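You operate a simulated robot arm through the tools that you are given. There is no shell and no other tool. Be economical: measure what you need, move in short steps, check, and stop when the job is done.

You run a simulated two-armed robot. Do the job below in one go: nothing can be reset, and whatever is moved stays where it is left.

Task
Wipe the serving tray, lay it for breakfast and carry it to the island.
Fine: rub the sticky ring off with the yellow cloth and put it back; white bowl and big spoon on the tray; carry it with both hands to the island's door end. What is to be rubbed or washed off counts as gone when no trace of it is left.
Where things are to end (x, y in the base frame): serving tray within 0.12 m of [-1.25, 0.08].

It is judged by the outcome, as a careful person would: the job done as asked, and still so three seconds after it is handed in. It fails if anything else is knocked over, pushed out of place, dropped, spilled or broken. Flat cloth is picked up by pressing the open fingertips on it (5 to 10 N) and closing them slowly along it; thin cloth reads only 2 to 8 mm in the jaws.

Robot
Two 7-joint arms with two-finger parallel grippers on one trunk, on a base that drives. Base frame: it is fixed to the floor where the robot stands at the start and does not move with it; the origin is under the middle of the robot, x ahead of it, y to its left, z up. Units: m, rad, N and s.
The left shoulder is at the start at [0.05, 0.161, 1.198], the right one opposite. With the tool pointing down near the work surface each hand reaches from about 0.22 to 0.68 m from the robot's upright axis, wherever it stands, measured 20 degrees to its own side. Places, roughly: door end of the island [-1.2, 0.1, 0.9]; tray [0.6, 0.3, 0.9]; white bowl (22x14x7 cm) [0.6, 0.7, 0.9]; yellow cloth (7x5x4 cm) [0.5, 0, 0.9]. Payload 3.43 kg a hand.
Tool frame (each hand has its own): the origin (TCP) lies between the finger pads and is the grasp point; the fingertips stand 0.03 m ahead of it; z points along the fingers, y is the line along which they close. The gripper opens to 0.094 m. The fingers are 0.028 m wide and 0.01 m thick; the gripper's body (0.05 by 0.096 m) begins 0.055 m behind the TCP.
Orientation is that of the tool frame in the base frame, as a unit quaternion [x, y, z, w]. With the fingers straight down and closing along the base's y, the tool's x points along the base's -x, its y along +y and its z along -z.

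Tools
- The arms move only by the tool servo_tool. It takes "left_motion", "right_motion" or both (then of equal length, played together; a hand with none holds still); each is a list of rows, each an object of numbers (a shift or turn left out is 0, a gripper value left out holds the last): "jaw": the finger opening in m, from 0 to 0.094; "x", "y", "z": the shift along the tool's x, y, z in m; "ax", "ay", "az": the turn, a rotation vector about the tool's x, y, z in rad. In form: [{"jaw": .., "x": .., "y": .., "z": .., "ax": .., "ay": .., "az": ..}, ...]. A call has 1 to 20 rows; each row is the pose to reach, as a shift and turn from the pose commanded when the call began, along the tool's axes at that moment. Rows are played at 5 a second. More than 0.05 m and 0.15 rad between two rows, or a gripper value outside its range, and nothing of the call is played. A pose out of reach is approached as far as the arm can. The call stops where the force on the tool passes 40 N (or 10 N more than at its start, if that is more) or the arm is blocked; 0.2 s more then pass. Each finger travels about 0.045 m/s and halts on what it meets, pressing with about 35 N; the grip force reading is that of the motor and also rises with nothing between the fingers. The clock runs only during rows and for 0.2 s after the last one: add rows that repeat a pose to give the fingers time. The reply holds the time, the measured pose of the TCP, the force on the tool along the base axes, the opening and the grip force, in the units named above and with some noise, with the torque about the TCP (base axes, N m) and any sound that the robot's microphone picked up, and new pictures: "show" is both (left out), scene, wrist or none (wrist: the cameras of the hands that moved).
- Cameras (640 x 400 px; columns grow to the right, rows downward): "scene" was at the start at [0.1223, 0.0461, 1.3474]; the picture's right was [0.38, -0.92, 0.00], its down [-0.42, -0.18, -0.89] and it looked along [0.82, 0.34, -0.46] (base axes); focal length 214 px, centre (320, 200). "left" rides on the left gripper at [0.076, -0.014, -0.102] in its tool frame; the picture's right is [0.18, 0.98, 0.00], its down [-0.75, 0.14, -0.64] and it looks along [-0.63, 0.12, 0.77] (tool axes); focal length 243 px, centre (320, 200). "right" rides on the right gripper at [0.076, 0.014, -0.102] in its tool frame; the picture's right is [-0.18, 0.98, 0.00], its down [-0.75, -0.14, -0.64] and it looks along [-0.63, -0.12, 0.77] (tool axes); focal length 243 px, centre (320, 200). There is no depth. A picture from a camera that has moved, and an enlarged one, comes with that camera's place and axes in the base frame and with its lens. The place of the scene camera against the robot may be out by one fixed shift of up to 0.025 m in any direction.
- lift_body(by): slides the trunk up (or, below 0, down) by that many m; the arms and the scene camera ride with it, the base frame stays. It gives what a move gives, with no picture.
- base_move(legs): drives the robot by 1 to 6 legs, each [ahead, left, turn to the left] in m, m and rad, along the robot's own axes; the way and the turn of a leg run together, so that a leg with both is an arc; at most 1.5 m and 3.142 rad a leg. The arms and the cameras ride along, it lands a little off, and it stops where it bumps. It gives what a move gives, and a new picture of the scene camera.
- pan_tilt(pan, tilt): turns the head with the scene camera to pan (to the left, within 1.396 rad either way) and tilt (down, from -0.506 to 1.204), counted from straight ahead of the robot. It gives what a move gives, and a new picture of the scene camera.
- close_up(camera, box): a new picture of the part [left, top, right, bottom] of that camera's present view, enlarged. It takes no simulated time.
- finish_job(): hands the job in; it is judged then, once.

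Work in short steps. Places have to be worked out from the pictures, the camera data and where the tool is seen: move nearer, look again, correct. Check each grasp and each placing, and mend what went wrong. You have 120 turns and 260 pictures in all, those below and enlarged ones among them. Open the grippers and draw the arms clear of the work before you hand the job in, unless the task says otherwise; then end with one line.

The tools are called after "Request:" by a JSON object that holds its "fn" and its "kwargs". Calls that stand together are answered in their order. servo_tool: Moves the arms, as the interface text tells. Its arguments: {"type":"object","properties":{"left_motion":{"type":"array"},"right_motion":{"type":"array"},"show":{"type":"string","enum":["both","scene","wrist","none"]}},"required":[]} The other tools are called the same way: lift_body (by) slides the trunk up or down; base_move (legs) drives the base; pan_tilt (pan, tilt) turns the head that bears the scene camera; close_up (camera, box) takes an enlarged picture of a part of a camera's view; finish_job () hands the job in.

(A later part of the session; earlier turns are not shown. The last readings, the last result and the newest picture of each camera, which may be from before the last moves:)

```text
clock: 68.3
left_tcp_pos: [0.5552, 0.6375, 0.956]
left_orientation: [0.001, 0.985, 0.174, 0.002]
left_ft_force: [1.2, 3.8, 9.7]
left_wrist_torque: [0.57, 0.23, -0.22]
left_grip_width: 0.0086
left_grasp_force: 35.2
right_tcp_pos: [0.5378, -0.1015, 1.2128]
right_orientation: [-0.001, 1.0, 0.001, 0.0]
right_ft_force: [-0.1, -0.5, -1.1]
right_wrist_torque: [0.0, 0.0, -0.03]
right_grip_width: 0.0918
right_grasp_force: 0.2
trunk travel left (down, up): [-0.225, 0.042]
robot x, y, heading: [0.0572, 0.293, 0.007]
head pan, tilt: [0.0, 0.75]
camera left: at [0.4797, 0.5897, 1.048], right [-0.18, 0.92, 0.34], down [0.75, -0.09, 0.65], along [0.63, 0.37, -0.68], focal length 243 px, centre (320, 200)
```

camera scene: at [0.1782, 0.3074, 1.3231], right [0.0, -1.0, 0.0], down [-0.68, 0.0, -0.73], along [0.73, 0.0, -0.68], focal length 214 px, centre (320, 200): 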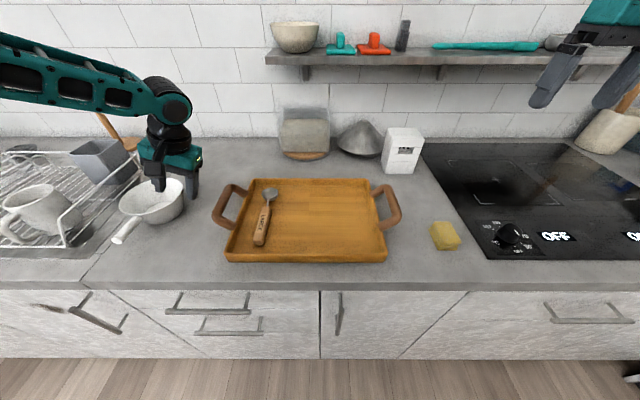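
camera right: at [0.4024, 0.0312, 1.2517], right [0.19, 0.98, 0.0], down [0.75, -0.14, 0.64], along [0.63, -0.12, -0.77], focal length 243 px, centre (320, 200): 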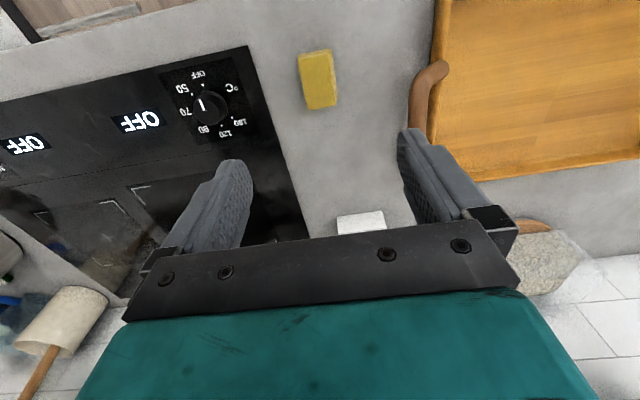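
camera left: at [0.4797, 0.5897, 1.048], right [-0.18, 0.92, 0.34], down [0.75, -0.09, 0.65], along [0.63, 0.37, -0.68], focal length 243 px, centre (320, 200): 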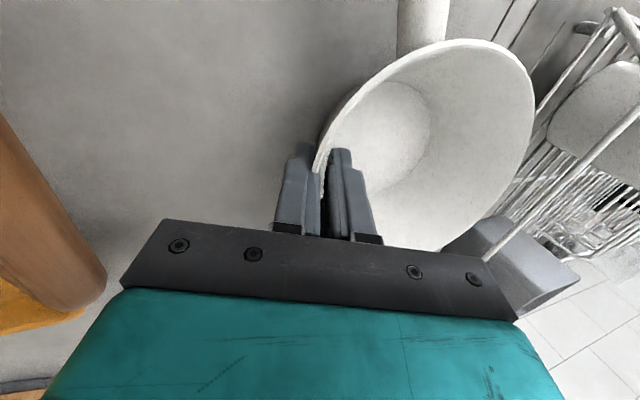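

Wall gripped (8.6 mm). Lift straight up a little and check.

Request:
{"fn": "servo_tool", "kwargs": {"left_motion": [{"y": 0.0035, "z": -0.0094}, {"y": 0.007, "z": -0.0188}, {"y": 0.0137, "z": -0.0376}, {"y": 0.024, "z": -0.0658}], "show": "both"}}

```text
clock: 69.3
left_tcp_pos: [0.5541, 0.64, 1.0259]
left_orientation: [0.0, 0.985, 0.173, 0.0]
left_ft_force: [-0.4, 0.1, -3.4]
left_wrist_torque: [-0.18, -0.06, 0.02]
left_grip_width: 0.008
left_grasp_force: 35.2
right_tcp_pos: [0.5375, -0.1023, 1.2103]
right_orientation: [-0.002, 1.0, 0.001, 0.0]
right_ft_force: [1.1, 0.0, 0.4]
right_wrist_torque: [0.02, 0.01, -0.01]
right_grip_width: 0.092
right_grasp_force: 0.1
trunk travel left (down, up): [-0.225, 0.042]
robot x, y, heading: [0.0567, 0.2971, 0.003]
head pan, tilt: [0.0, 0.75]
camera scene: at [0.1777, 0.3072, 1.3231], right [0.0, -1.0, 0.0], down [-0.68, 0.0, -0.73], along [0.73, 0.0, -0.68], focal length 214 px, centre (320, 200)
camera left: at [0.4785, 0.5908, 1.1174], right [-0.18, 0.92, 0.34], down [0.75, -0.09, 0.65], along [0.63, 0.37, -0.68], focal length 243 px, centre (320, 200)
```

scene: 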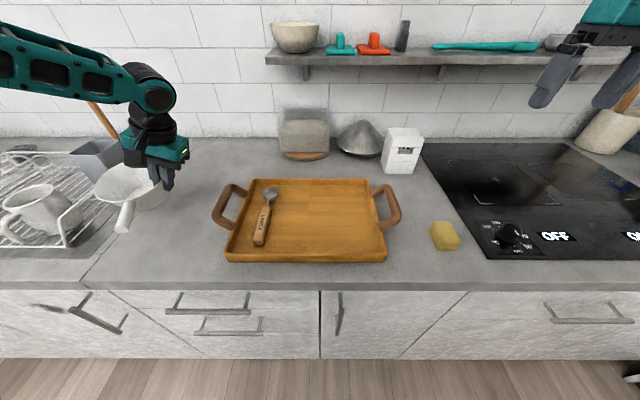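
left: 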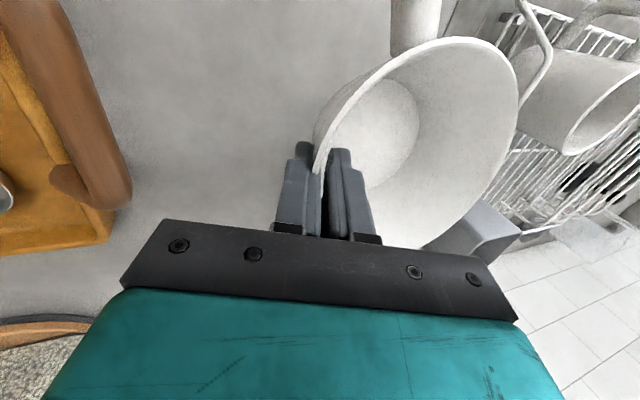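

Held firmly. Lift another 8 cm and drive right so the bowl comes over the tray.

Request:
{"fn": "servo_tool", "kwargs": {"left_motion": [{"y": 0.0137, "z": -0.0376}, {"y": 0.0274, "z": -0.0752}], "show": "none"}}

Request:
{"fn": "base_move", "kwargs": {"legs": [[0.02, -0.4, 0]]}}

Request:
{"fn": "servo_tool", "kwargs": {"left_motion": [{"x": 0}], "show": "wrist"}}

```text
clock: 69.9
left_tcp_pos: [0.5545, 0.6405, 1.1053]
left_orientation: [0.001, 0.985, 0.173, 0.001]
left_ft_force: [0.0, -0.9, -3.2]
left_wrist_torque: [-0.14, -0.07, -0.02]
left_grip_width: 0.008
left_grasp_force: 35.1
right_tcp_pos: [0.5372, -0.102, 1.2111]
right_orientation: [-0.002, 1.0, 0.001, -0.001]
right_ft_force: [0.9, -0.4, -0.3]
right_wrist_torque: [0.0, -0.02, 0.0]
right_grip_width: 0.0919
right_grasp_force: 0.1
trunk travel left (down, up): [-0.225, 0.042]
robot x, y, heading: [0.0577, 0.298, 0.005]
head pan, tilt: [0.0, 0.75]
```

```text
clock: 72.4
left_tcp_pos: [0.5731, 0.2441, 1.1055]
left_orientation: [-0.004, 0.985, 0.173, -0.001]
left_ft_force: [-0.4, -0.4, -2.7]
left_wrist_torque: [-0.13, -0.09, 0.0]
left_grip_width: 0.008
left_grasp_force: 35.1
right_tcp_pos: [0.5644, -0.4994, 1.2115]
right_orientation: [-0.007, 1.0, 0.001, 0.0]
right_ft_force: [0.0, 0.1, 0.0]
right_wrist_torque: [0.0, -0.01, -0.02]
right_grip_width: 0.0919
right_grasp_force: 0.0
trunk travel left (down, up): [-0.225, 0.042]
robot x, y, heading: [0.0816, -0.1045, 0.013]
head pan, tilt: [0.0, 0.75]
camera scene: at [0.2008, -0.094, 1.3231], right [0.01, -1.0, 0.0], down [-0.68, -0.01, -0.73], along [0.73, 0.01, -0.68], focal length 214 px, centre (320, 200)
```

scene: 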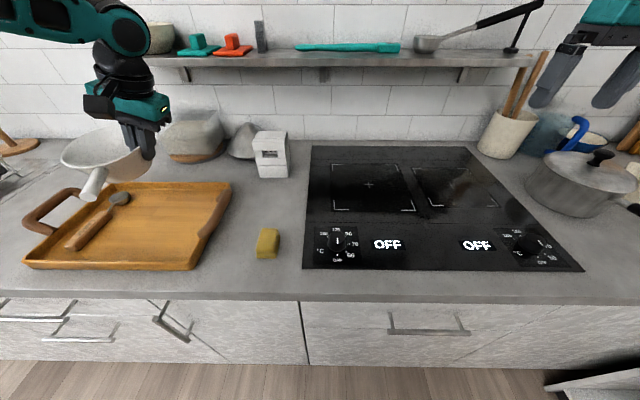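

```text
clock: 72.8
left_tcp_pos: [0.5732, 0.2445, 1.1053]
left_orientation: [-0.004, 0.985, 0.174, -0.001]
left_ft_force: [0.1, -0.1, -2.8]
left_wrist_torque: [-0.18, -0.06, 0.0]
left_grip_width: 0.008
left_grasp_force: 35.3
right_tcp_pos: [0.5647, -0.4978, 1.2109]
right_orientation: [-0.008, 1.0, 0.0, 0.0]
right_ft_force: [0.3, -1.1, -0.2]
right_wrist_torque: [0.0, -0.01, 0.02]
right_grip_width: 0.092
right_grasp_force: 0.0
trunk travel left (down, up): [-0.225, 0.042]
robot x, y, heading: [0.0802, -0.1062, 0.017]
head pan, tilt: [0.0, 0.75]
camera left: at [0.4985, 0.1944, 1.1964], right [-0.19, 0.92, 0.34], down [0.75, -0.08, 0.65], along [0.63, 0.38, -0.68], focal length 243 px, centre (320, 200)
```

left: 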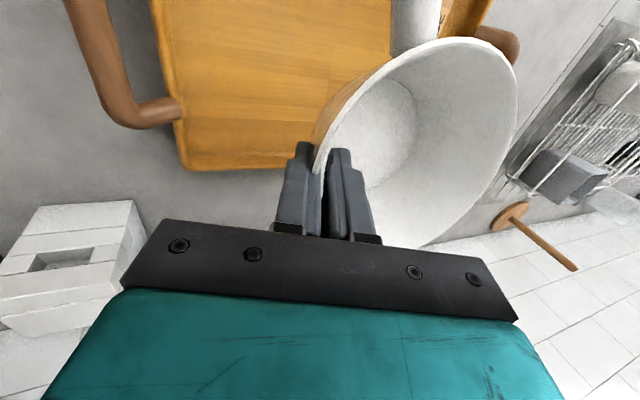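

Bowl is over the right-middle of the tray (centre ≈ [0.573, 0.307]). Lower it.

Request:
{"fn": "servo_tool", "kwargs": {"left_motion": [{"y": -0.0137, "z": 0.0376}, {"y": -0.0274, "z": 0.0752}, {"y": -0.0377, "z": 0.1034}, {"y": -0.0429, "z": 0.1175}], "show": "both"}}

```text
clock: 73.8
left_tcp_pos: [0.574, 0.245, 0.9782]
left_orientation: [-0.004, 0.985, 0.173, -0.001]
left_ft_force: [-0.2, 0.5, -3.4]
left_wrist_torque: [-0.17, -0.07, -0.01]
left_grip_width: 0.0079
left_grasp_force: 34.5
right_tcp_pos: [0.5651, -0.4986, 1.2104]
right_orientation: [-0.007, 1.0, 0.0, 0.0]
right_ft_force: [-0.2, -0.1, -0.9]
right_wrist_torque: [-0.04, -0.02, -0.02]
right_grip_width: 0.0921
right_grasp_force: 0.2
trunk travel left (down, up): [-0.225, 0.042]
robot x, y, heading: [0.0794, -0.1072, 0.016]
head pan, tilt: [0.0, 0.75]
camera scene: at [0.2009, -0.0935, 1.3231], right [0.01, -1.0, 0.0], down [-0.68, -0.01, -0.73], along [0.73, 0.01, -0.68], focal length 214 px, centre (320, 200)
camera left: at [0.5002, 0.1954, 1.0704], right [-0.19, 0.92, 0.34], down [0.75, -0.08, 0.65], along [0.63, 0.38, -0.68], focal length 243 px, centre (320, 200)
```

scene: 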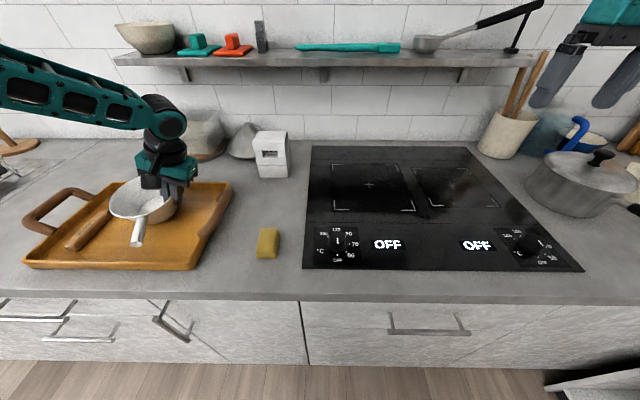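
left: 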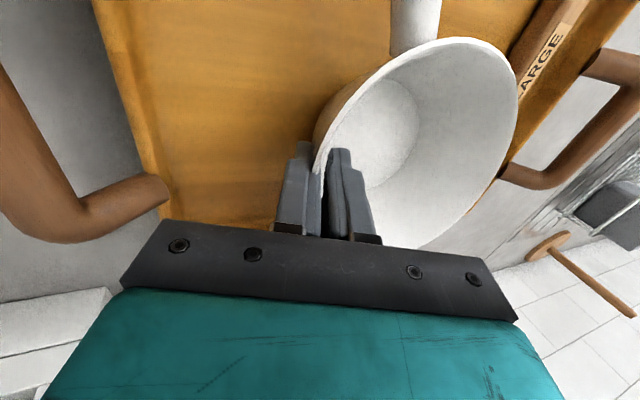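

Request:
{"fn": "servo_tool", "kwargs": {"left_motion": [{"y": -0.0021, "z": 0.0056}, {"y": -0.0034, "z": 0.0094}, {"y": -0.0041, "z": 0.0113}], "show": "none"}}

```text
clock: 74.6
left_tcp_pos: [0.5737, 0.2433, 0.9685]
left_orientation: [-0.005, 0.985, 0.173, 0.0]
left_ft_force: [-0.8, -0.5, 0.1]
left_wrist_torque: [-0.02, 0.1, 0.13]
left_grip_width: 0.0078
left_grasp_force: 35.0
right_tcp_pos: [0.5645, -0.4995, 1.2117]
right_orientation: [-0.007, 1.0, 0.0, 0.001]
right_ft_force: [-0.4, -0.2, -1.0]
right_wrist_torque: [0.0, -0.04, 0.01]
right_grip_width: 0.0924
right_grasp_force: 0.0
trunk travel left (down, up): [-0.225, 0.042]
robot x, y, heading: [0.0809, -0.1025, 0.014]
head pan, tilt: [0.0, 0.75]
```

It has touched down. One more mm, then open and withdraw along the wall.

Request:
{"fn": "servo_tool", "kwargs": {"left_motion": [{"y": -0.0004, "z": 0.0012}, {"y": -0.0004, "z": 0.0012, "jaw": 0.02}, {"y": -0.0004, "z": 0.0012, "jaw": 0.035}, {"y": -0.0004, "z": 0.0012, "jaw": 0.04}, {"y": -0.0004, "z": -0.03}, {"z": -0.07}, {"z": -0.11}, {"z": -0.15}], "show": "both"}}

```text
clock: 76.4
left_tcp_pos: [0.5724, 0.1901, 1.1102]
left_orientation: [-0.004, 0.985, 0.173, -0.001]
left_ft_force: [0.3, 0.7, 0.7]
left_wrist_torque: [-0.01, 0.03, 0.0]
left_grip_width: 0.0403
left_grasp_force: 0.1
right_tcp_pos: [0.5643, -0.4998, 1.2111]
right_orientation: [-0.007, 1.0, 0.0, -0.001]
right_ft_force: [0.9, 0.7, 1.0]
right_wrist_torque: [0.0, 0.0, 0.02]
right_grip_width: 0.0921
right_grasp_force: 0.1
trunk travel left (down, up): [-0.225, 0.042]
robot x, y, heading: [0.0832, -0.1083, 0.013]
head pan, tilt: [0.0, 0.75]
camera scene: at [0.2004, -0.094, 1.3231], right [0.01, -1.0, 0.0], down [-0.68, -0.01, -0.73], along [0.73, 0.01, -0.68], focal length 214 px, centre (320, 200)
camera left: at [0.498, 0.1406, 1.2013], right [-0.19, 0.92, 0.34], down [0.75, -0.08, 0.65], along [0.63, 0.38, -0.68], focal length 243 px, centre (320, 200)
```

scene: 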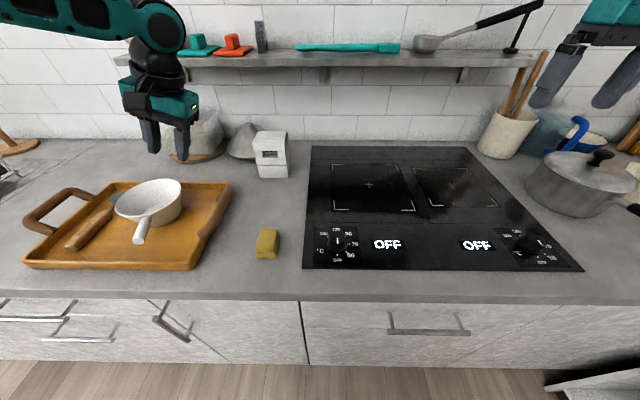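
left: 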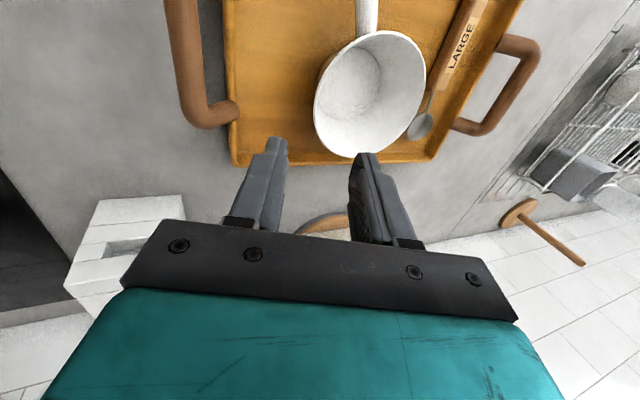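

Bowl and spoon are on the tray. I untilt and retract the left hand, then back off and look around to plan the carrying route.

Request:
{"fn": "servo_tool", "kwargs": {"left_motion": [{"z": -0.03, "ax": 0.12}, {"z": -0.06, "ax": 0.24, "x": 0.02}, {"z": -0.08, "ax": 0.35, "x": 0.04}], "show": "none"}}

Request:
{"fn": "base_move", "kwargs": {"legs": [[-0.38, 0.2, 0]]}}

Request:
{"fn": "pan_tilt", "kwargs": {"pan": -1.39, "tilt": 0.4}}

Request:
{"fn": "pan_tilt", "kwargs": {"pan": 1.39, "tilt": 0.4}}

```text
clock: 77.2
left_tcp_pos: [0.5341, 0.1649, 1.1835]
left_orientation: [-0.005, 1.0, -0.001, 0.0]
left_ft_force: [0.5, 0.6, -0.3]
left_wrist_torque: [0.01, -0.03, 0.03]
left_grip_width: 0.0399
left_grasp_force: 0.1
right_tcp_pos: [0.5634, -0.4979, 1.2117]
right_orientation: [-0.007, 1.0, 0.001, 0.0]
right_ft_force: [0.6, -0.1, 0.2]
right_wrist_torque: [-0.01, -0.04, 0.0]
right_grip_width: 0.0923
right_grasp_force: 0.0
trunk travel left (down, up): [-0.225, 0.042]
robot x, y, heading: [0.0801, -0.1101, 0.016]
head pan, tilt: [0.0, 0.75]
```

```text
clock: 79.8
left_tcp_pos: [0.1491, 0.3598, 1.1839]
left_orientation: [-0.002, 1.0, 0.0, 0.001]
left_ft_force: [-0.6, -0.3, 0.3]
left_wrist_torque: [0.01, 0.0, 0.01]
left_grip_width: 0.0403
left_grasp_force: 0.1
right_tcp_pos: [0.1746, -0.3045, 1.211]
right_orientation: [-0.004, 1.0, 0.001, 0.002]
right_ft_force: [0.0, 0.1, 0.0]
right_wrist_torque: [0.02, -0.01, 0.03]
right_grip_width: 0.0921
right_grasp_force: 0.1
trunk travel left (down, up): [-0.225, 0.042]
robot x, y, heading: [-0.3094, 0.0923, 0.004]
head pan, tilt: [0.0, 0.75]
camera scene: at [-0.1869, 0.1031, 1.3232], right [0.01, -1.0, 0.0], down [-0.68, -0.01, -0.73], along [0.73, 0.01, -0.68], focal length 214 px, centre (320, 200)
```

scene: 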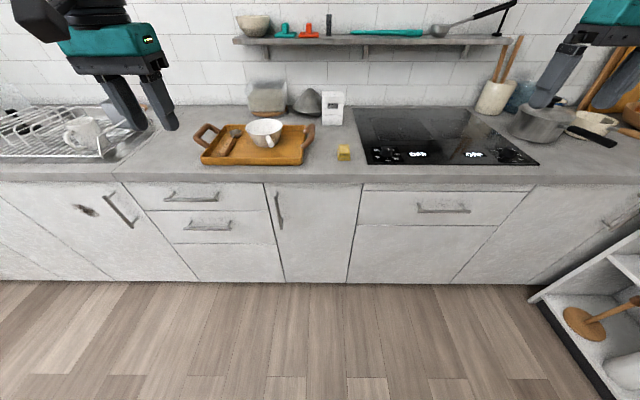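

```text
clock: 81.4
left_tcp_pos: [0.1485, 0.3591, 1.1839]
left_orientation: [-0.002, 1.0, 0.0, 0.001]
left_ft_force: [0.7, 0.1, -0.7]
left_wrist_torque: [-0.01, 0.04, -0.01]
left_grip_width: 0.0397
left_grasp_force: 0.1
right_tcp_pos: [0.1762, -0.3038, 1.2107]
right_orientation: [-0.005, 1.0, 0.001, 0.0]
right_ft_force: [0.5, -0.3, 0.2]
right_wrist_torque: [0.02, 0.0, -0.01]
right_grip_width: 0.0919
right_grasp_force: 0.1
trunk travel left (down, up): [-0.225, 0.042]
robot x, y, heading: [-0.3067, 0.0918, 0.01]
head pan, tilt: [-1.389, 0.4]
camera scene: at [-0.2518, 0.0112, 1.3542], right [-0.98, -0.19, 0.0], down [-0.07, 0.38, -0.92], along [0.17, -0.9, -0.39], focal length 214 px, centre (320, 200)
```

scene: 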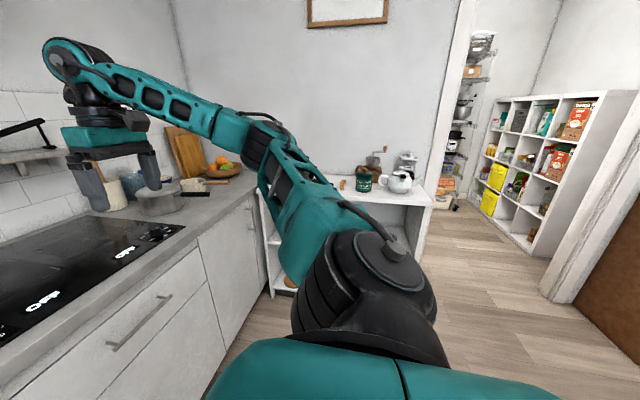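

```text
clock: 83.8
left_tcp_pos: [0.1482, 0.359, 1.184]
left_orientation: [-0.002, 1.0, 0.0, 0.0]
left_ft_force: [0.6, 0.3, 1.2]
left_wrist_torque: [0.0, 0.02, -0.01]
left_grip_width: 0.0401
left_grasp_force: 0.1
right_tcp_pos: [0.1748, -0.3039, 1.2109]
right_orientation: [-0.004, 1.0, 0.002, 0.0]
right_ft_force: [0.4, -0.8, -0.8]
right_wrist_torque: [-0.03, -0.03, -0.03]
right_grip_width: 0.0919
right_grasp_force: 0.1
trunk travel left (down, up): [-0.225, 0.042]
robot x, y, heading: [-0.305, 0.0914, 0.007]
head pan, tilt: [1.389, 0.4]
camera scene: at [-0.2533, 0.1934, 1.3542], right [0.98, -0.17, 0.0], down [-0.07, -0.38, -0.92], along [0.16, 0.91, -0.39], focal length 214 px, centre (320, 200)
```

scene: 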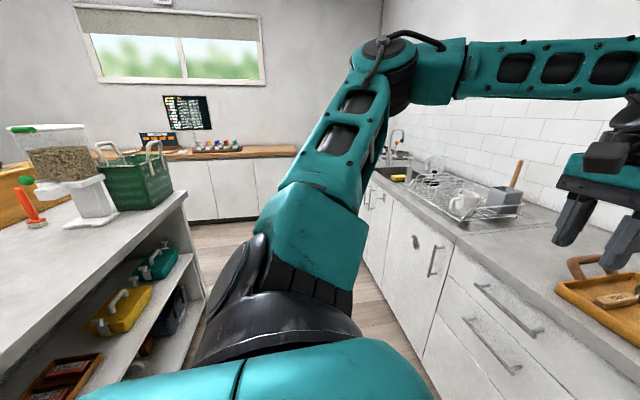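

Space to the right is open. I turn clockwise to survey the island.

Request:
{"fn": "base_move", "kwargs": {"legs": [[0, 0, -1.571], [0, 0, -1.571]]}}

Request:
{"fn": "pan_tilt", "kwargs": {"pan": 0, "tilt": 0.6}}

```text
clock: 91.8
left_tcp_pos: [-0.7642, -0.1778, 1.1827]
left_orientation: [1.0, 0.002, 0.0, 0.001]
left_ft_force: [0.3, 1.1, 0.7]
left_wrist_torque: [-0.03, 0.01, 0.0]
left_grip_width: 0.0399
left_grasp_force: 0.1
right_tcp_pos: [-0.7893, 0.4859, 1.2123]
right_orientation: [1.0, 0.005, 0.0, 0.0]
right_ft_force: [-0.5, -0.1, -0.2]
right_wrist_torque: [-0.02, 0.02, -0.01]
right_grip_width: 0.0921
right_grasp_force: 0.0
trunk travel left (down, up): [-0.225, 0.042]
robot x, y, heading: [-0.3074, 0.093, -3.135]
head pan, tilt: [1.389, 0.4]
camera scene: at [-0.3652, 0.0103, 1.3542], right [-0.99, 0.17, 0.0], down [0.07, 0.38, -0.92], along [-0.16, -0.91, -0.39], focal length 214 px, centre (320, 200)
```

scene: 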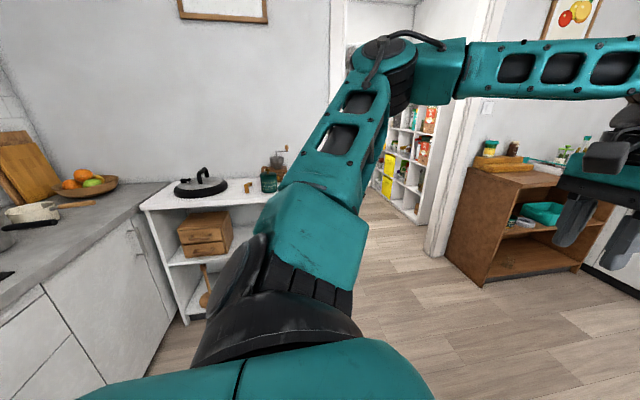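

```text
clock: 93.4
left_tcp_pos: [-0.7624, -0.1787, 1.1832]
left_orientation: [1.0, 0.001, 0.0, 0.0]
left_ft_force: [0.1, 0.2, 0.2]
left_wrist_torque: [-0.01, -0.03, -0.03]
left_grip_width: 0.0398
left_grasp_force: 0.0
right_tcp_pos: [-0.7902, 0.4853, 1.2107]
right_orientation: [1.0, 0.004, 0.0, 0.001]
right_ft_force: [-0.5, 0.2, 0.1]
right_wrist_torque: [0.03, -0.03, 0.01]
right_grip_width: 0.0922
right_grasp_force: 0.1
trunk travel left (down, up): [-0.225, 0.042]
robot x, y, heading: [-0.3086, 0.0917, -3.133]
head pan, tilt: [0.0, 0.6]
camera scene: at [-0.4377, 0.1006, 1.336], right [-0.01, 1.0, 0.0], down [0.56, 0.01, -0.83], along [-0.83, -0.01, -0.56], focal length 214 px, centre (320, 200)
```

scene: 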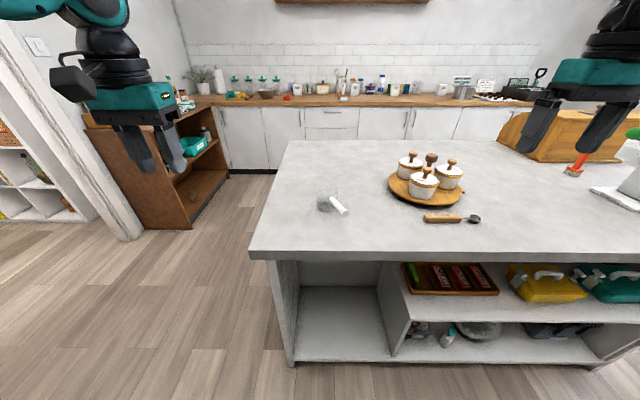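

The island's front edge is at x≈-0.84, door end edge y≈-0.09. A glass stands near where the tray should go; I zoom in.

Request:
{"fn": "close_up", "kwargs": {"camera": "scene", "box": [250, 130, 490, 260]}}

Request:
{"fn": "close_up", "kwargs": {"camera": "scene", "box": [300, 180, 370, 224]}}

```text
2.67 times, centred on (370, 195) of scene
camera zoom: at [-0.4377, 0.1006, 1.336], right [-0.01, 1.0, 0.0], down [0.56, 0.01, -0.83], along [-0.83, -0.01, -0.56], focal length 572 px, centre (187, 213)
```

zoom: 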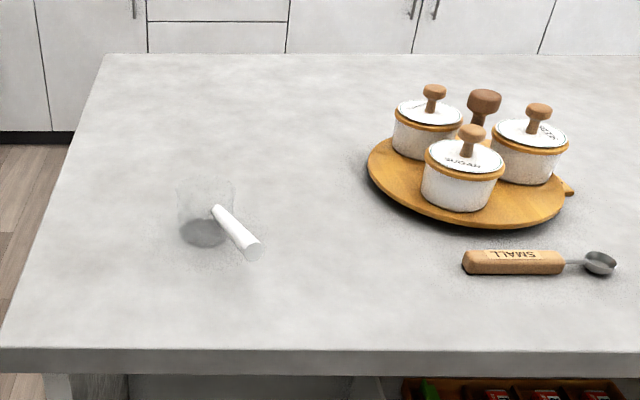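

```text
9.09 times, centred on (335, 202) of scene
camera zoom: at [-0.4377, 0.1006, 1.336], right [-0.01, 1.0, 0.0], down [0.56, 0.01, -0.83], along [-0.83, -0.01, -0.56], focal length 1950 px, centre (184, 182)
```

zoom: 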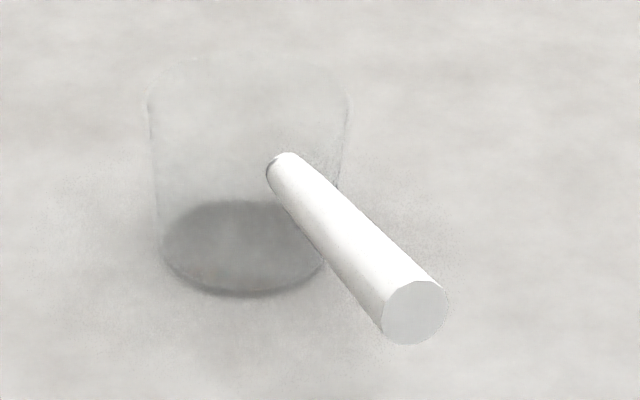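

Plan: approach the island from its door end (robot at about [-1.33, -0.42] facing +y), tray long side along x at about [-1.33, 0.06], clear of the glass. I return to the counter to fetch the tray.

Request:
{"fn": "base_move", "kwargs": {"legs": [[0, 0, 1.571], [0, 0, 1.562], [0.25, 0.18, 0]]}}

Request:
{"fn": "pan_tilt", "kwargs": {"pan": 0.05, "tilt": 0.8}}

```text
clock: 103.0
left_tcp_pos: [0.4164, 0.5099, 1.1834]
left_orientation: [0.02, 1.0, 0.0, 0.0]
left_ft_force: [0.6, 0.1, -1.0]
left_wrist_torque: [-0.01, 0.0, -0.03]
left_grip_width: 0.04
left_grasp_force: 0.1
right_tcp_pos: [0.4135, -0.1544, 1.2111]
right_orientation: [0.018, 1.0, 0.0, 0.0]
right_ft_force: [-0.8, -0.8, -0.2]
right_wrist_torque: [0.01, 0.03, 0.01]
right_grip_width: 0.0919
right_grasp_force: 0.1
trunk travel left (down, up): [-0.225, 0.042]
robot x, y, heading: [-0.0517, 0.2605, -0.039]
head pan, tilt: [0.0, 0.6]
camera scene: at [0.0759, 0.2685, 1.3359], right [-0.04, -1.0, 0.0], down [-0.56, 0.02, -0.82], along [0.82, -0.03, -0.57], focal length 214 px, centre (320, 200)
```

scene: 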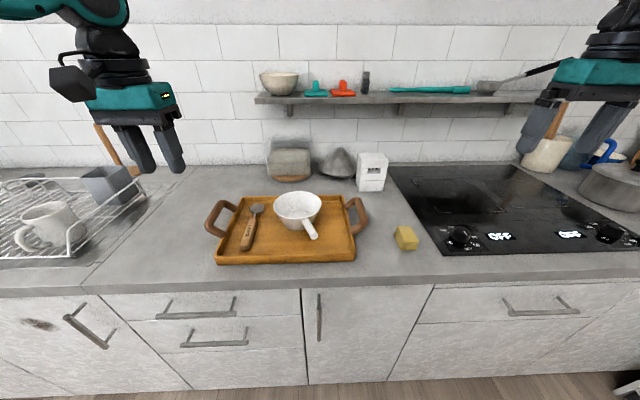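

```text
clock: 103.8
left_tcp_pos: [0.4163, 0.5095, 1.1832]
left_orientation: [0.021, 1.0, 0.0, 0.001]
left_ft_force: [-0.6, 0.2, 0.5]
left_wrist_torque: [0.0, -0.05, 0.0]
left_grip_width: 0.0401
left_grasp_force: 0.1
right_tcp_pos: [0.413, -0.1545, 1.2101]
right_orientation: [0.019, 1.0, 0.001, 0.0]
right_ft_force: [-1.2, -0.2, -0.1]
right_wrist_torque: [0.01, 0.03, -0.01]
right_grip_width: 0.0917
right_grasp_force: 0.1
trunk travel left (down, up): [-0.225, 0.042]
robot x, y, heading: [-0.0501, 0.2644, -0.037]
head pan, tilt: [0.051, 0.799]
camera scene: at [0.0677, 0.2725, 1.3192], right [0.01, -1.0, 0.0], down [-0.72, -0.01, -0.7], along [0.7, 0.01, -0.72], focal length 214 px, centre (320, 200)
```

scene: 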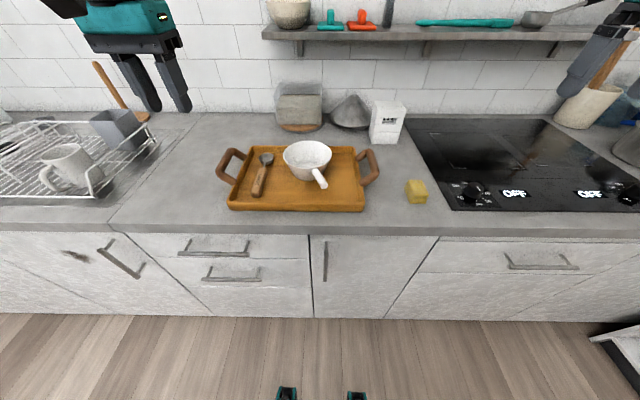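

Correct the heading and enlarge the tray's handles.

Request:
{"fn": "base_move", "kwargs": {"legs": [[0.06, 0.01, 0.038]]}}

Request:
{"fn": "close_up", "kwargs": {"camera": "scene", "box": [200, 130, 400, 255]}}

Request:
{"fn": "close_up", "kwargs": {"camera": "left", "box": [0, 0, 640, 400]}}

```text
clock: 104.7
left_tcp_pos: [0.4658, 0.5357, 1.1829]
left_orientation: [0.001, 1.0, 0.0, 0.0]
left_ft_force: [1.0, 0.9, -0.6]
left_wrist_torque: [0.0, 0.03, -0.01]
left_grip_width: 0.0398
left_grasp_force: 0.1
right_tcp_pos: [0.4891, -0.1265, 1.2109]
right_orientation: [-0.001, 1.0, 0.001, 0.0]
right_ft_force: [0.2, 0.7, 0.8]
right_wrist_torque: [0.0, 0.0, -0.01]
right_grip_width: 0.092
right_grasp_force: 0.0
trunk travel left (down, up): [-0.225, 0.042]
robot x, y, heading: [0.0102, 0.2707, 0.002]
head pan, tilt: [0.051, 0.799]
camera scene: at [0.1277, 0.2866, 1.319], right [0.05, -1.0, 0.0], down [-0.72, -0.04, -0.7], along [0.7, 0.04, -0.72], focal length 214 px, centre (320, 200)
```

scene: 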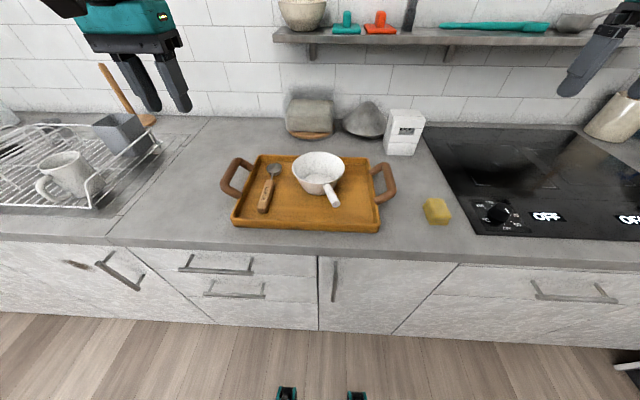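

```text
3.20 times, centred on (300, 192) of scene
camera zoom: at [0.1277, 0.2866, 1.319], right [0.05, -1.0, 0.0], down [-0.72, -0.04, -0.7], along [0.7, 0.04, -0.72], focal length 686 px, centre (384, 224)
```

zoom: 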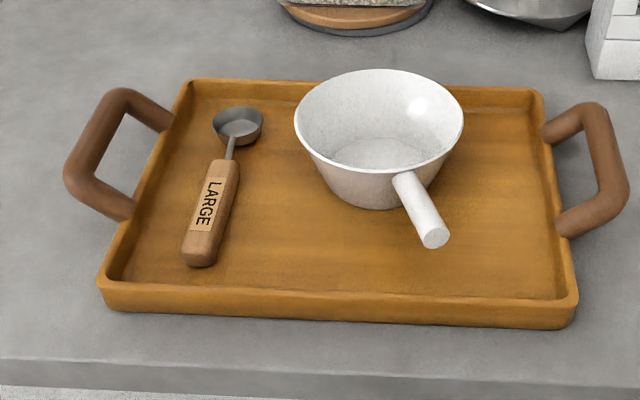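

```text
1.00 times, centred on (320, 200) of left
camera zoom: at [0.3919, 0.5227, 1.2859], right [-0.18, 0.98, 0.0], down [0.75, 0.14, 0.64], along [0.63, 0.12, -0.77], focal length 243 px, centre (320, 200)
```

zoom: 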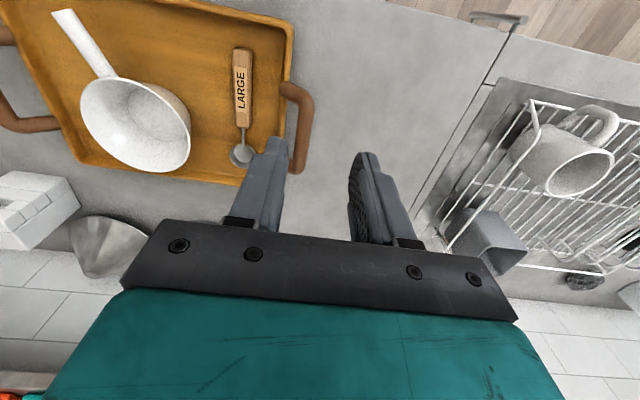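

Bars: left ≈ [0.545, 0.5285], right ≈ [0.54, 0.128], at about z 0.97. I drive 6 cm ahead and bring both hands above the bars.

Request:
{"fn": "base_move", "kwargs": {"legs": [[0.06, -0.01, 0]]}}

Request:
{"fn": "servo_tool", "kwargs": {"left_motion": [{"jaw": 0.07, "x": 0}, {"x": -0.01, "z": 0.02}, {"x": -0.018, "z": 0.04}, {"x": -0.018, "z": 0.06}, {"x": -0.018, "z": 0.08}, {"x": -0.018, "z": 0.1}], "right_motion": [{"jaw": 0.07, "y": 0.045}, {"y": 0.09}, {"y": 0.135}, {"y": 0.18}, {"y": 0.225, "z": 0.01}, {"y": 0.255, "z": 0.03}]}}

```text
clock: 105.7
left_tcp_pos: [0.5258, 0.5276, 1.184]
left_orientation: [0.001, 1.0, 0.0, 0.0]
left_ft_force: [-0.6, 0.2, -0.4]
left_wrist_torque: [0.05, 0.03, -0.02]
left_grip_width: 0.0399
left_grasp_force: 0.1
right_tcp_pos: [0.5497, -0.1368, 1.2095]
right_orientation: [-0.002, 1.0, 0.001, 0.0]
right_ft_force: [0.1, -0.5, -0.6]
right_wrist_torque: [0.01, 0.02, -0.01]
right_grip_width: 0.0921
right_grasp_force: 0.1
trunk travel left (down, up): [-0.225, 0.042]
robot x, y, heading: [0.0627, 0.2661, -0.0]
head pan, tilt: [0.051, 0.799]
camera scene: at [0.1879, 0.2767, 1.319], right [0.05, -1.0, 0.0], down [-0.72, -0.04, -0.7], along [0.7, 0.04, -0.72], focal length 214 px, centre (320, 200)
```

scene: 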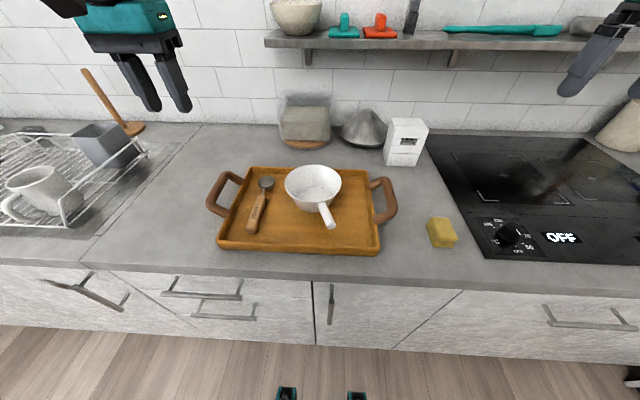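

```text
clock: 107.1
left_tcp_pos: [0.5441, 0.5298, 1.0815]
left_orientation: [0.0, 1.0, 0.001, -0.001]
left_ft_force: [-0.7, 0.9, 0.1]
left_wrist_torque: [-0.02, 0.02, 0.05]
left_grip_width: 0.0701
left_grasp_force: 0.2
right_tcp_pos: [0.5471, 0.1205, 1.1815]
right_orientation: [0.0, 1.0, 0.0, 0.001]
right_ft_force: [-0.6, 0.7, -0.3]
right_wrist_torque: [-0.04, -0.02, 0.0]
right_grip_width: 0.0701
right_grasp_force: 0.0
trunk travel left (down, up): [-0.225, 0.042]
robot x, y, heading: [0.0692, 0.2628, 0.004]
head pan, tilt: [0.051, 0.799]
camera scene: at [0.1874, 0.2772, 1.3191], right [0.05, -1.0, 0.0], down [-0.72, -0.04, -0.7], along [0.7, 0.04, -0.72], focal length 214 px, centre (320, 200)
camera right: at [0.4709, 0.134, 1.2836], right [0.18, 0.98, 0.0], down [0.75, -0.14, 0.64], along [0.63, -0.12, -0.77], focal length 243 px, centre (320, 200)
camera left: at [0.4693, 0.5142, 1.1846], right [-0.18, 0.98, 0.0], down [0.75, 0.14, 0.64], along [0.63, 0.12, -0.77], focal length 243 px, centre (320, 200)
```

scene: 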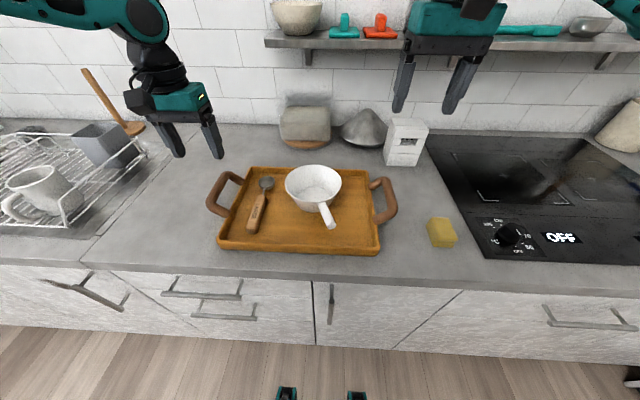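
right: 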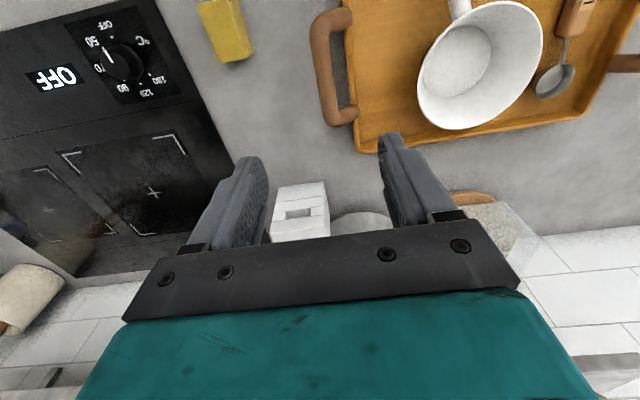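
left: 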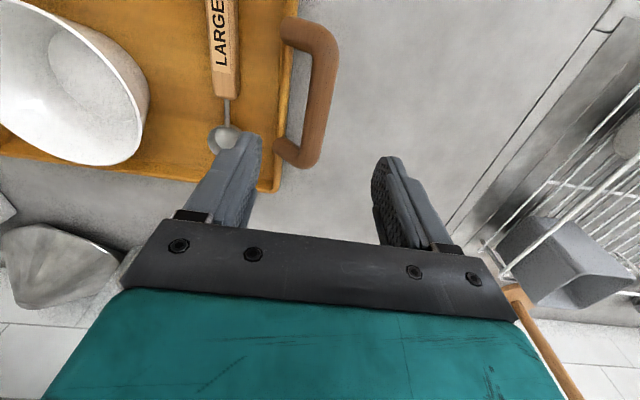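

Bars refine to y≈0.526 and 0.127, centre x≈0.545. I narrow the jaws and come down to just above them.

Request:
{"fn": "servo_tool", "kwargs": {"left_motion": [{"jaw": 0.044, "y": -0.004}, {"y": -0.004, "z": 0.015}, {"y": -0.004, "z": 0.03}, {"y": -0.004, "z": 0.045}, {"y": -0.004, "z": 0.055}], "right_motion": [{"jaw": 0.044, "y": 0.0065, "z": 0.03}, {"y": 0.0065, "z": 0.07}, {"y": 0.0065, "z": 0.11}, {"y": 0.0065, "z": 0.14}, {"y": 0.0065, "z": 0.155}]}}

```text
clock: 108.3
left_tcp_pos: [0.5455, 0.5233, 1.0284]
left_orientation: [0.0, 1.0, 0.0, 0.0]
left_ft_force: [-0.4, 0.3, -0.2]
left_wrist_torque: [-0.02, 0.02, 0.04]
left_grip_width: 0.0441
left_grasp_force: 0.1
right_tcp_pos: [0.5485, 0.125, 1.0256]
right_orientation: [-0.002, 1.0, 0.001, 0.001]
right_ft_force: [-0.4, 0.0, 0.4]
right_wrist_torque: [0.01, -0.04, 0.0]
right_grip_width: 0.044
right_grasp_force: 0.0
trunk travel left (down, up): [-0.225, 0.042]
robot x, y, heading: [0.0721, 0.2657, 0.002]
head pan, tilt: [0.051, 0.799]
camera scene: at [0.1871, 0.2768, 1.3191], right [0.05, -1.0, 0.0], down [-0.72, -0.04, -0.7], along [0.7, 0.04, -0.72], focal length 214 px, centre (320, 200)
camera right: at [0.4727, 0.1385, 1.1278], right [0.18, 0.98, 0.0], down [0.75, -0.14, 0.64], along [0.63, -0.11, -0.77], focal length 243 px, centre (320, 200)
camera left: at [0.4694, 0.5095, 1.1307], right [-0.18, 0.98, 0.0], down [0.75, 0.14, 0.64], along [0.63, 0.12, -0.77], focal length 243 px, centre (320, 200)
```

scene: 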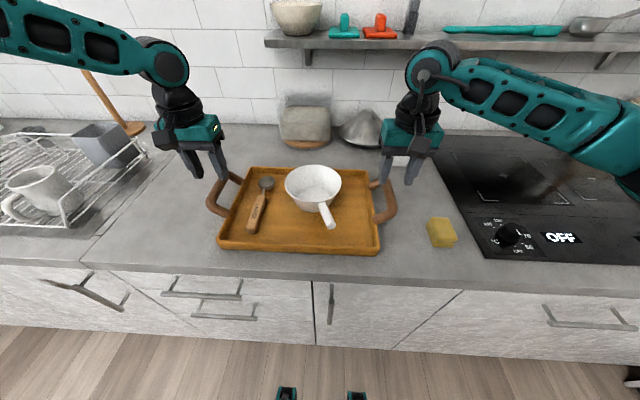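
right: 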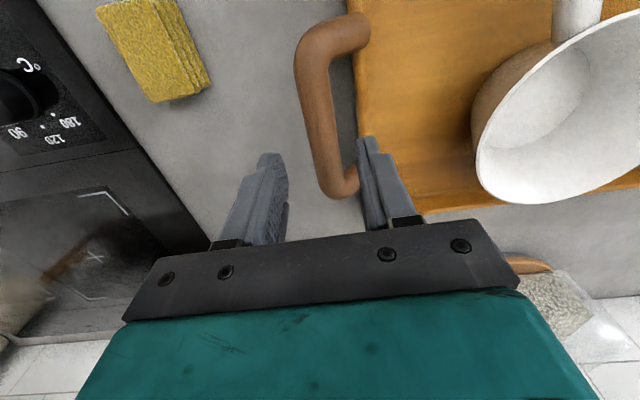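
left: 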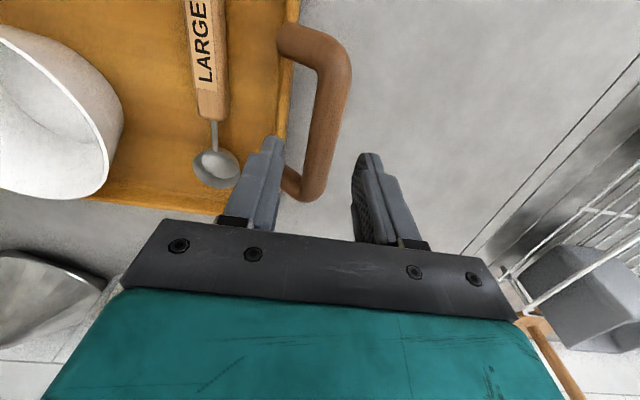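

Bar height triangulates to z≈0.975. I descend to TCP z≈0.968 with both hands and close.

Request:
{"fn": "servo_tool", "kwargs": {"left_motion": [{"y": 0.003, "z": 0.02}, {"y": 0.003, "z": 0.04}, {"y": 0.003, "z": 0.059}, {"y": 0.003, "z": 0.059}], "right_motion": [{"y": 0.0025, "z": 0.02}, {"y": 0.0025, "z": 0.04}, {"y": 0.0025, "z": 0.057}, {"y": 0.0025, "z": 0.057}], "show": "wrist"}}

```text
clock: 109.3
left_tcp_pos: [0.5449, 0.5263, 0.9688]
left_orientation: [0.001, 1.0, 0.0, 0.001]
left_ft_force: [0.1, -0.1, 0.7]
left_wrist_torque: [-0.01, 0.0, 0.0]
left_grip_width: 0.044
left_grasp_force: 0.0
right_tcp_pos: [0.5481, 0.1284, 0.9685]
right_orientation: [-0.002, 1.0, 0.001, 0.0]
right_ft_force: [0.6, -0.4, 0.4]
right_wrist_torque: [0.0, 0.05, 0.02]
right_grip_width: 0.0438
right_grasp_force: 0.0
trunk travel left (down, up): [-0.225, 0.042]
robot x, y, heading: [0.0658, 0.2632, 0.002]
head pan, tilt: [0.051, 0.799]
camera right: at [0.4722, 0.1418, 1.0702], right [0.18, 0.98, 0.0], down [0.75, -0.14, 0.64], along [0.63, -0.12, -0.77], focal length 243 px, centre (320, 200)
camera left: at [0.4696, 0.5125, 1.0712], right [-0.18, 0.98, 0.0], down [0.75, 0.14, 0.64], along [0.63, 0.12, -0.77], focal length 243 px, centre (320, 200)
```

right: 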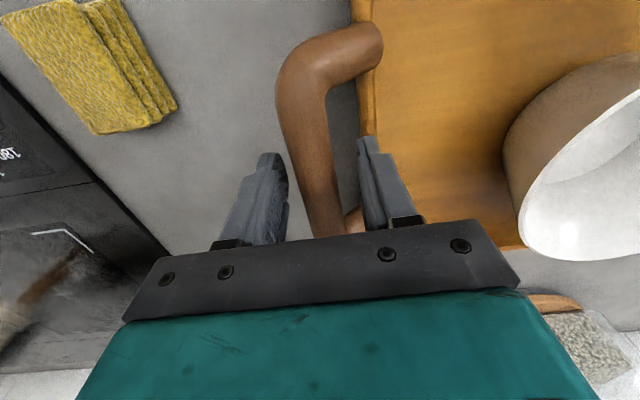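
left: 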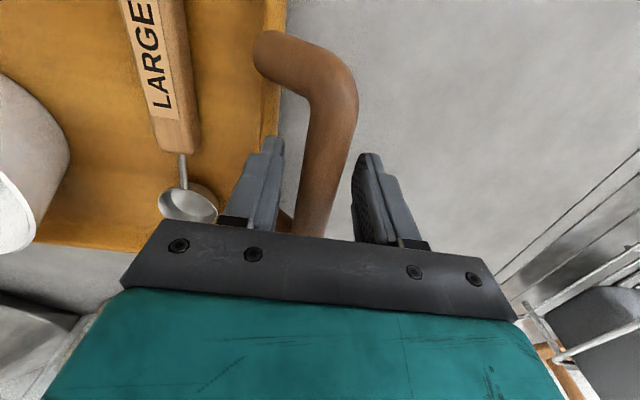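

Bars lie between the fingers. Close both.

Request:
{"fn": "servo_tool", "kwargs": {"left_motion": [{"jaw": 0.034}, {"jaw": 0.024}, {"jaw": 0.01}, {"jaw": 0.0}, {"jaw": 0.0}, {"jaw": 0.0}], "right_motion": [{"jaw": 0.034}, {"jaw": 0.024}, {"jaw": 0.01}, {"jaw": 0.0}, {"jaw": 0.0}, {"jaw": 0.0}], "show": "none"}}

```text
clock: 110.7
left_tcp_pos: [0.5453, 0.5279, 0.9691]
left_orientation: [0.001, 1.0, 0.001, 0.0]
left_ft_force: [-0.7, 3.3, 0.5]
left_wrist_torque: [0.01, -0.1, 0.03]
left_grip_width: 0.0244
left_grasp_force: 34.7
right_tcp_pos: [0.5486, 0.1261, 0.9684]
right_orientation: [-0.001, 1.0, 0.001, 0.001]
right_ft_force: [-0.4, -8.5, 0.8]
right_wrist_torque: [-0.06, 0.16, -0.14]
right_grip_width: 0.0245
right_grasp_force: 34.9
trunk travel left (down, up): [-0.225, 0.042]
robot x, y, heading: [0.0678, 0.2623, 0.006]
head pan, tilt: [0.051, 0.799]
```

Both grips solid. I lift with the trunk (keeps the hands level with each other), 4 cm.

Request:
{"fn": "lift_body", "kwargs": {"by": 0.04}}

Request:
{"fn": "servo_tool", "kwargs": {"left_motion": [{"z": -0.012}, {"z": -0.024}, {"z": -0.036}, {"z": -0.048}, {"z": -0.06}], "right_motion": [{"z": -0.012}, {"z": -0.024}, {"z": -0.036}, {"z": -0.048}, {"z": -0.06}], "show": "scene"}}

```text
clock: 111.5
left_tcp_pos: [0.5448, 0.5283, 1.0083]
left_orientation: [0.001, 1.0, 0.0, 0.0]
left_ft_force: [-0.4, 8.4, -4.6]
left_wrist_torque: [0.07, 0.26, 0.16]
left_grip_width: 0.0218
left_grasp_force: 35.0
right_tcp_pos: [0.549, 0.1266, 1.0081]
right_orientation: [-0.001, 1.0, 0.0, -0.001]
right_ft_force: [0.4, -8.2, -4.8]
right_wrist_torque: [-0.04, -0.24, -0.16]
right_grip_width: 0.0219
right_grasp_force: 35.1
trunk travel left (down, up): [-0.265, 0.002]
robot x, y, heading: [0.0684, 0.2622, 0.006]
head pan, tilt: [0.051, 0.799]
```

```text
clock: 112.7
left_tcp_pos: [0.545, 0.5279, 1.0675]
left_orientation: [0.0, 1.0, 0.001, 0.0]
left_ft_force: [-1.6, 14.8, -5.3]
left_wrist_torque: [0.13, -0.19, -0.17]
left_grip_width: 0.0217
left_grasp_force: 35.4
right_tcp_pos: [0.5479, 0.1262, 1.0679]
right_orientation: [0.0, 1.0, 0.0, 0.0]
right_ft_force: [1.8, -14.7, -4.4]
right_wrist_torque: [-0.03, 0.24, -0.6]
right_grip_width: 0.0217
right_grasp_force: 35.2
trunk travel left (down, up): [-0.265, 0.002]
robot x, y, heading: [0.0694, 0.2645, 0.006]
head pan, tilt: [0.051, 0.799]
camera scene: at [0.1875, 0.2769, 1.359], right [0.05, -1.0, 0.0], down [-0.72, -0.04, -0.7], along [0.7, 0.04, -0.72], focal length 214 px, centre (320, 200)
```

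scene: 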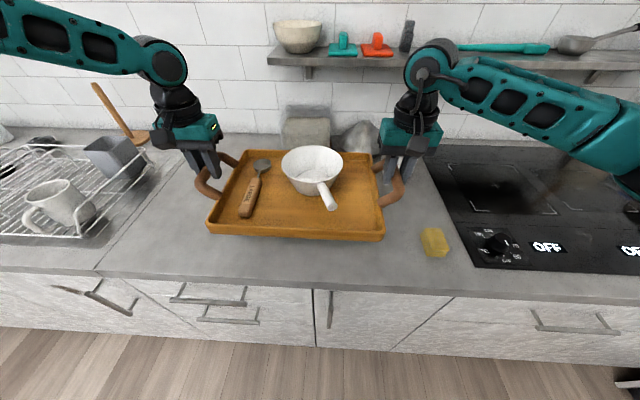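

Tray is up and level. I raise 5 cm more while spreading the hands slightly to relieve the squeeze.

Request:
{"fn": "servo_tool", "kwargs": {"left_motion": [{"z": -0.012, "y": 0.0007}, {"z": -0.024, "y": 0.0014}, {"z": -0.036, "y": 0.002}, {"z": -0.048, "y": 0.002}], "right_motion": [{"z": -0.012, "y": -0.0007}, {"z": -0.024, "y": -0.0014}, {"z": -0.036, "y": -0.002}, {"z": -0.048, "y": -0.002}], "show": "none"}}

```text
clock: 113.7
left_tcp_pos: [0.5454, 0.5273, 1.1161]
left_orientation: [0.001, 1.0, -0.001, 0.0]
left_ft_force: [-0.1, -1.6, -4.8]
left_wrist_torque: [0.07, 0.18, 0.54]
left_grip_width: 0.0216
left_grasp_force: 35.2
right_tcp_pos: [0.5483, 0.1276, 1.1166]
right_orientation: [-0.002, 1.0, 0.001, 0.0]
right_ft_force: [-1.6, 0.5, -5.2]
right_wrist_torque: [0.1, -0.1, -0.43]
right_grip_width: 0.0218
right_grasp_force: 34.6
trunk travel left (down, up): [-0.265, 0.002]
robot x, y, heading: [0.0679, 0.2636, 0.001]
head pan, tilt: [0.051, 0.799]
```

Squeeze relieved; each hand carries ~5 N. Back away from the counter.

Request:
{"fn": "base_move", "kwargs": {"legs": [[-0.37, -0.17, 0]]}}

```text
clock: 116.2
left_tcp_pos: [0.1819, 0.3539, 1.1157]
left_orientation: [0.0, 1.0, -0.001, 0.0]
left_ft_force: [0.4, -25.2, -4.1]
left_wrist_torque: [-0.17, -0.48, 0.15]
left_grip_width: 0.0216
left_grasp_force: 34.9
right_tcp_pos: [0.1867, -0.0484, 1.1159]
right_orientation: [-0.003, 1.0, 0.003, 0.0]
right_ft_force: [-0.1, 25.9, -4.9]
right_wrist_torque: [0.2, 0.52, -0.16]
right_grip_width: 0.0218
right_grasp_force: 34.6
trunk travel left (down, up): [-0.265, 0.002]
robot x, y, heading: [-0.2941, 0.0873, 0.007]
head pan, tilt: [0.051, 0.799]
camera scene: at [-0.1751, 0.1022, 1.3591], right [0.06, -1.0, 0.0], down [-0.72, -0.04, -0.7], along [0.7, 0.04, -0.72], focal length 214 px, centre (320, 200)
```

scene: 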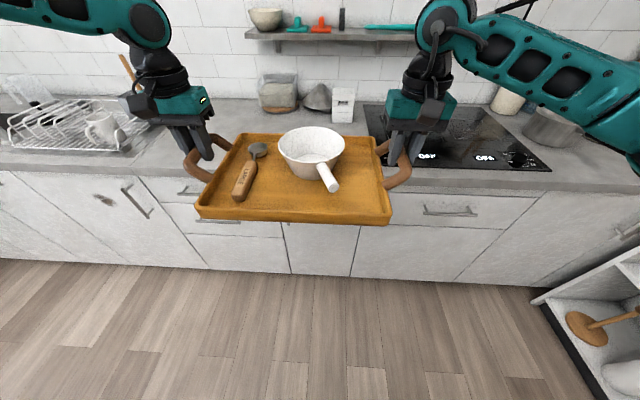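

Now slight tension (25 N); ease the hands in by ~1 mm each.

Request:
{"fn": "servo_tool", "kwargs": {"left_motion": [{"y": -0.0006}, {"y": -0.0012}], "right_motion": [{"y": 0.0006}, {"y": 0.0012}], "show": "none"}}

```text
clock: 116.8
left_tcp_pos: [0.1821, 0.3531, 1.1155]
left_orientation: [-0.001, 1.0, -0.001, 0.0]
left_ft_force: [-0.7, 5.9, -4.8]
left_wrist_torque: [0.08, -0.13, 0.02]
left_grip_width: 0.0214
left_grasp_force: 35.0
right_tcp_pos: [0.1861, -0.0459, 1.1151]
right_orientation: [-0.003, 1.0, 0.002, -0.001]
right_ft_force: [0.7, -6.8, -4.5]
right_wrist_torque: [-0.08, 0.17, -0.04]
right_grip_width: 0.0216
right_grasp_force: 35.3
trunk travel left (down, up): [-0.265, 0.002]
robot x, y, heading: [-0.2999, 0.0855, 0.008]
head pan, tilt: [0.051, 0.799]
```

Good. Turn clockwise in two half steps.

Request:
{"fn": "base_move", "kwargs": {"legs": [[0, 0, -0.8], [0, 0, -0.77]]}}

```text
clock: 121.5
left_tcp_pos: [-0.0458, -0.3987, 1.116]
left_orientation: [0.72, 0.694, 0.0, 0.0]
left_ft_force: [20.9, 0.3, -3.6]
left_wrist_torque: [0.04, -0.19, 0.08]
left_grip_width: 0.0212
left_grasp_force: 35.1
right_tcp_pos: [-0.4461, -0.3875, 1.1156]
right_orientation: [0.719, 0.695, 0.001, 0.0]
right_ft_force: [-20.4, -0.6, -5.6]
right_wrist_torque: [-0.01, 0.21, -0.33]
right_grip_width: 0.0216
right_grasp_force: 34.8
trunk travel left (down, up): [-0.265, 0.002]
robot x, y, heading: [-0.2916, 0.0841, -1.603]
head pan, tilt: [0.051, 0.799]
camera scene: at [-0.2961, -0.0239, 1.359], right [-1.0, -0.02, 0.0], down [-0.01, 0.72, -0.7], along [0.01, -0.7, -0.72], focal length 214 px, centre (320, 200)
```

scene: 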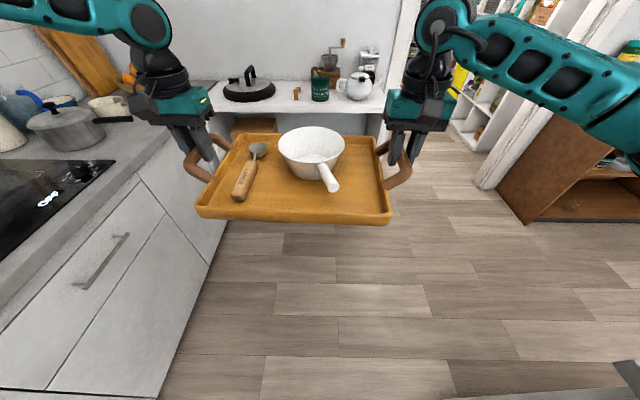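

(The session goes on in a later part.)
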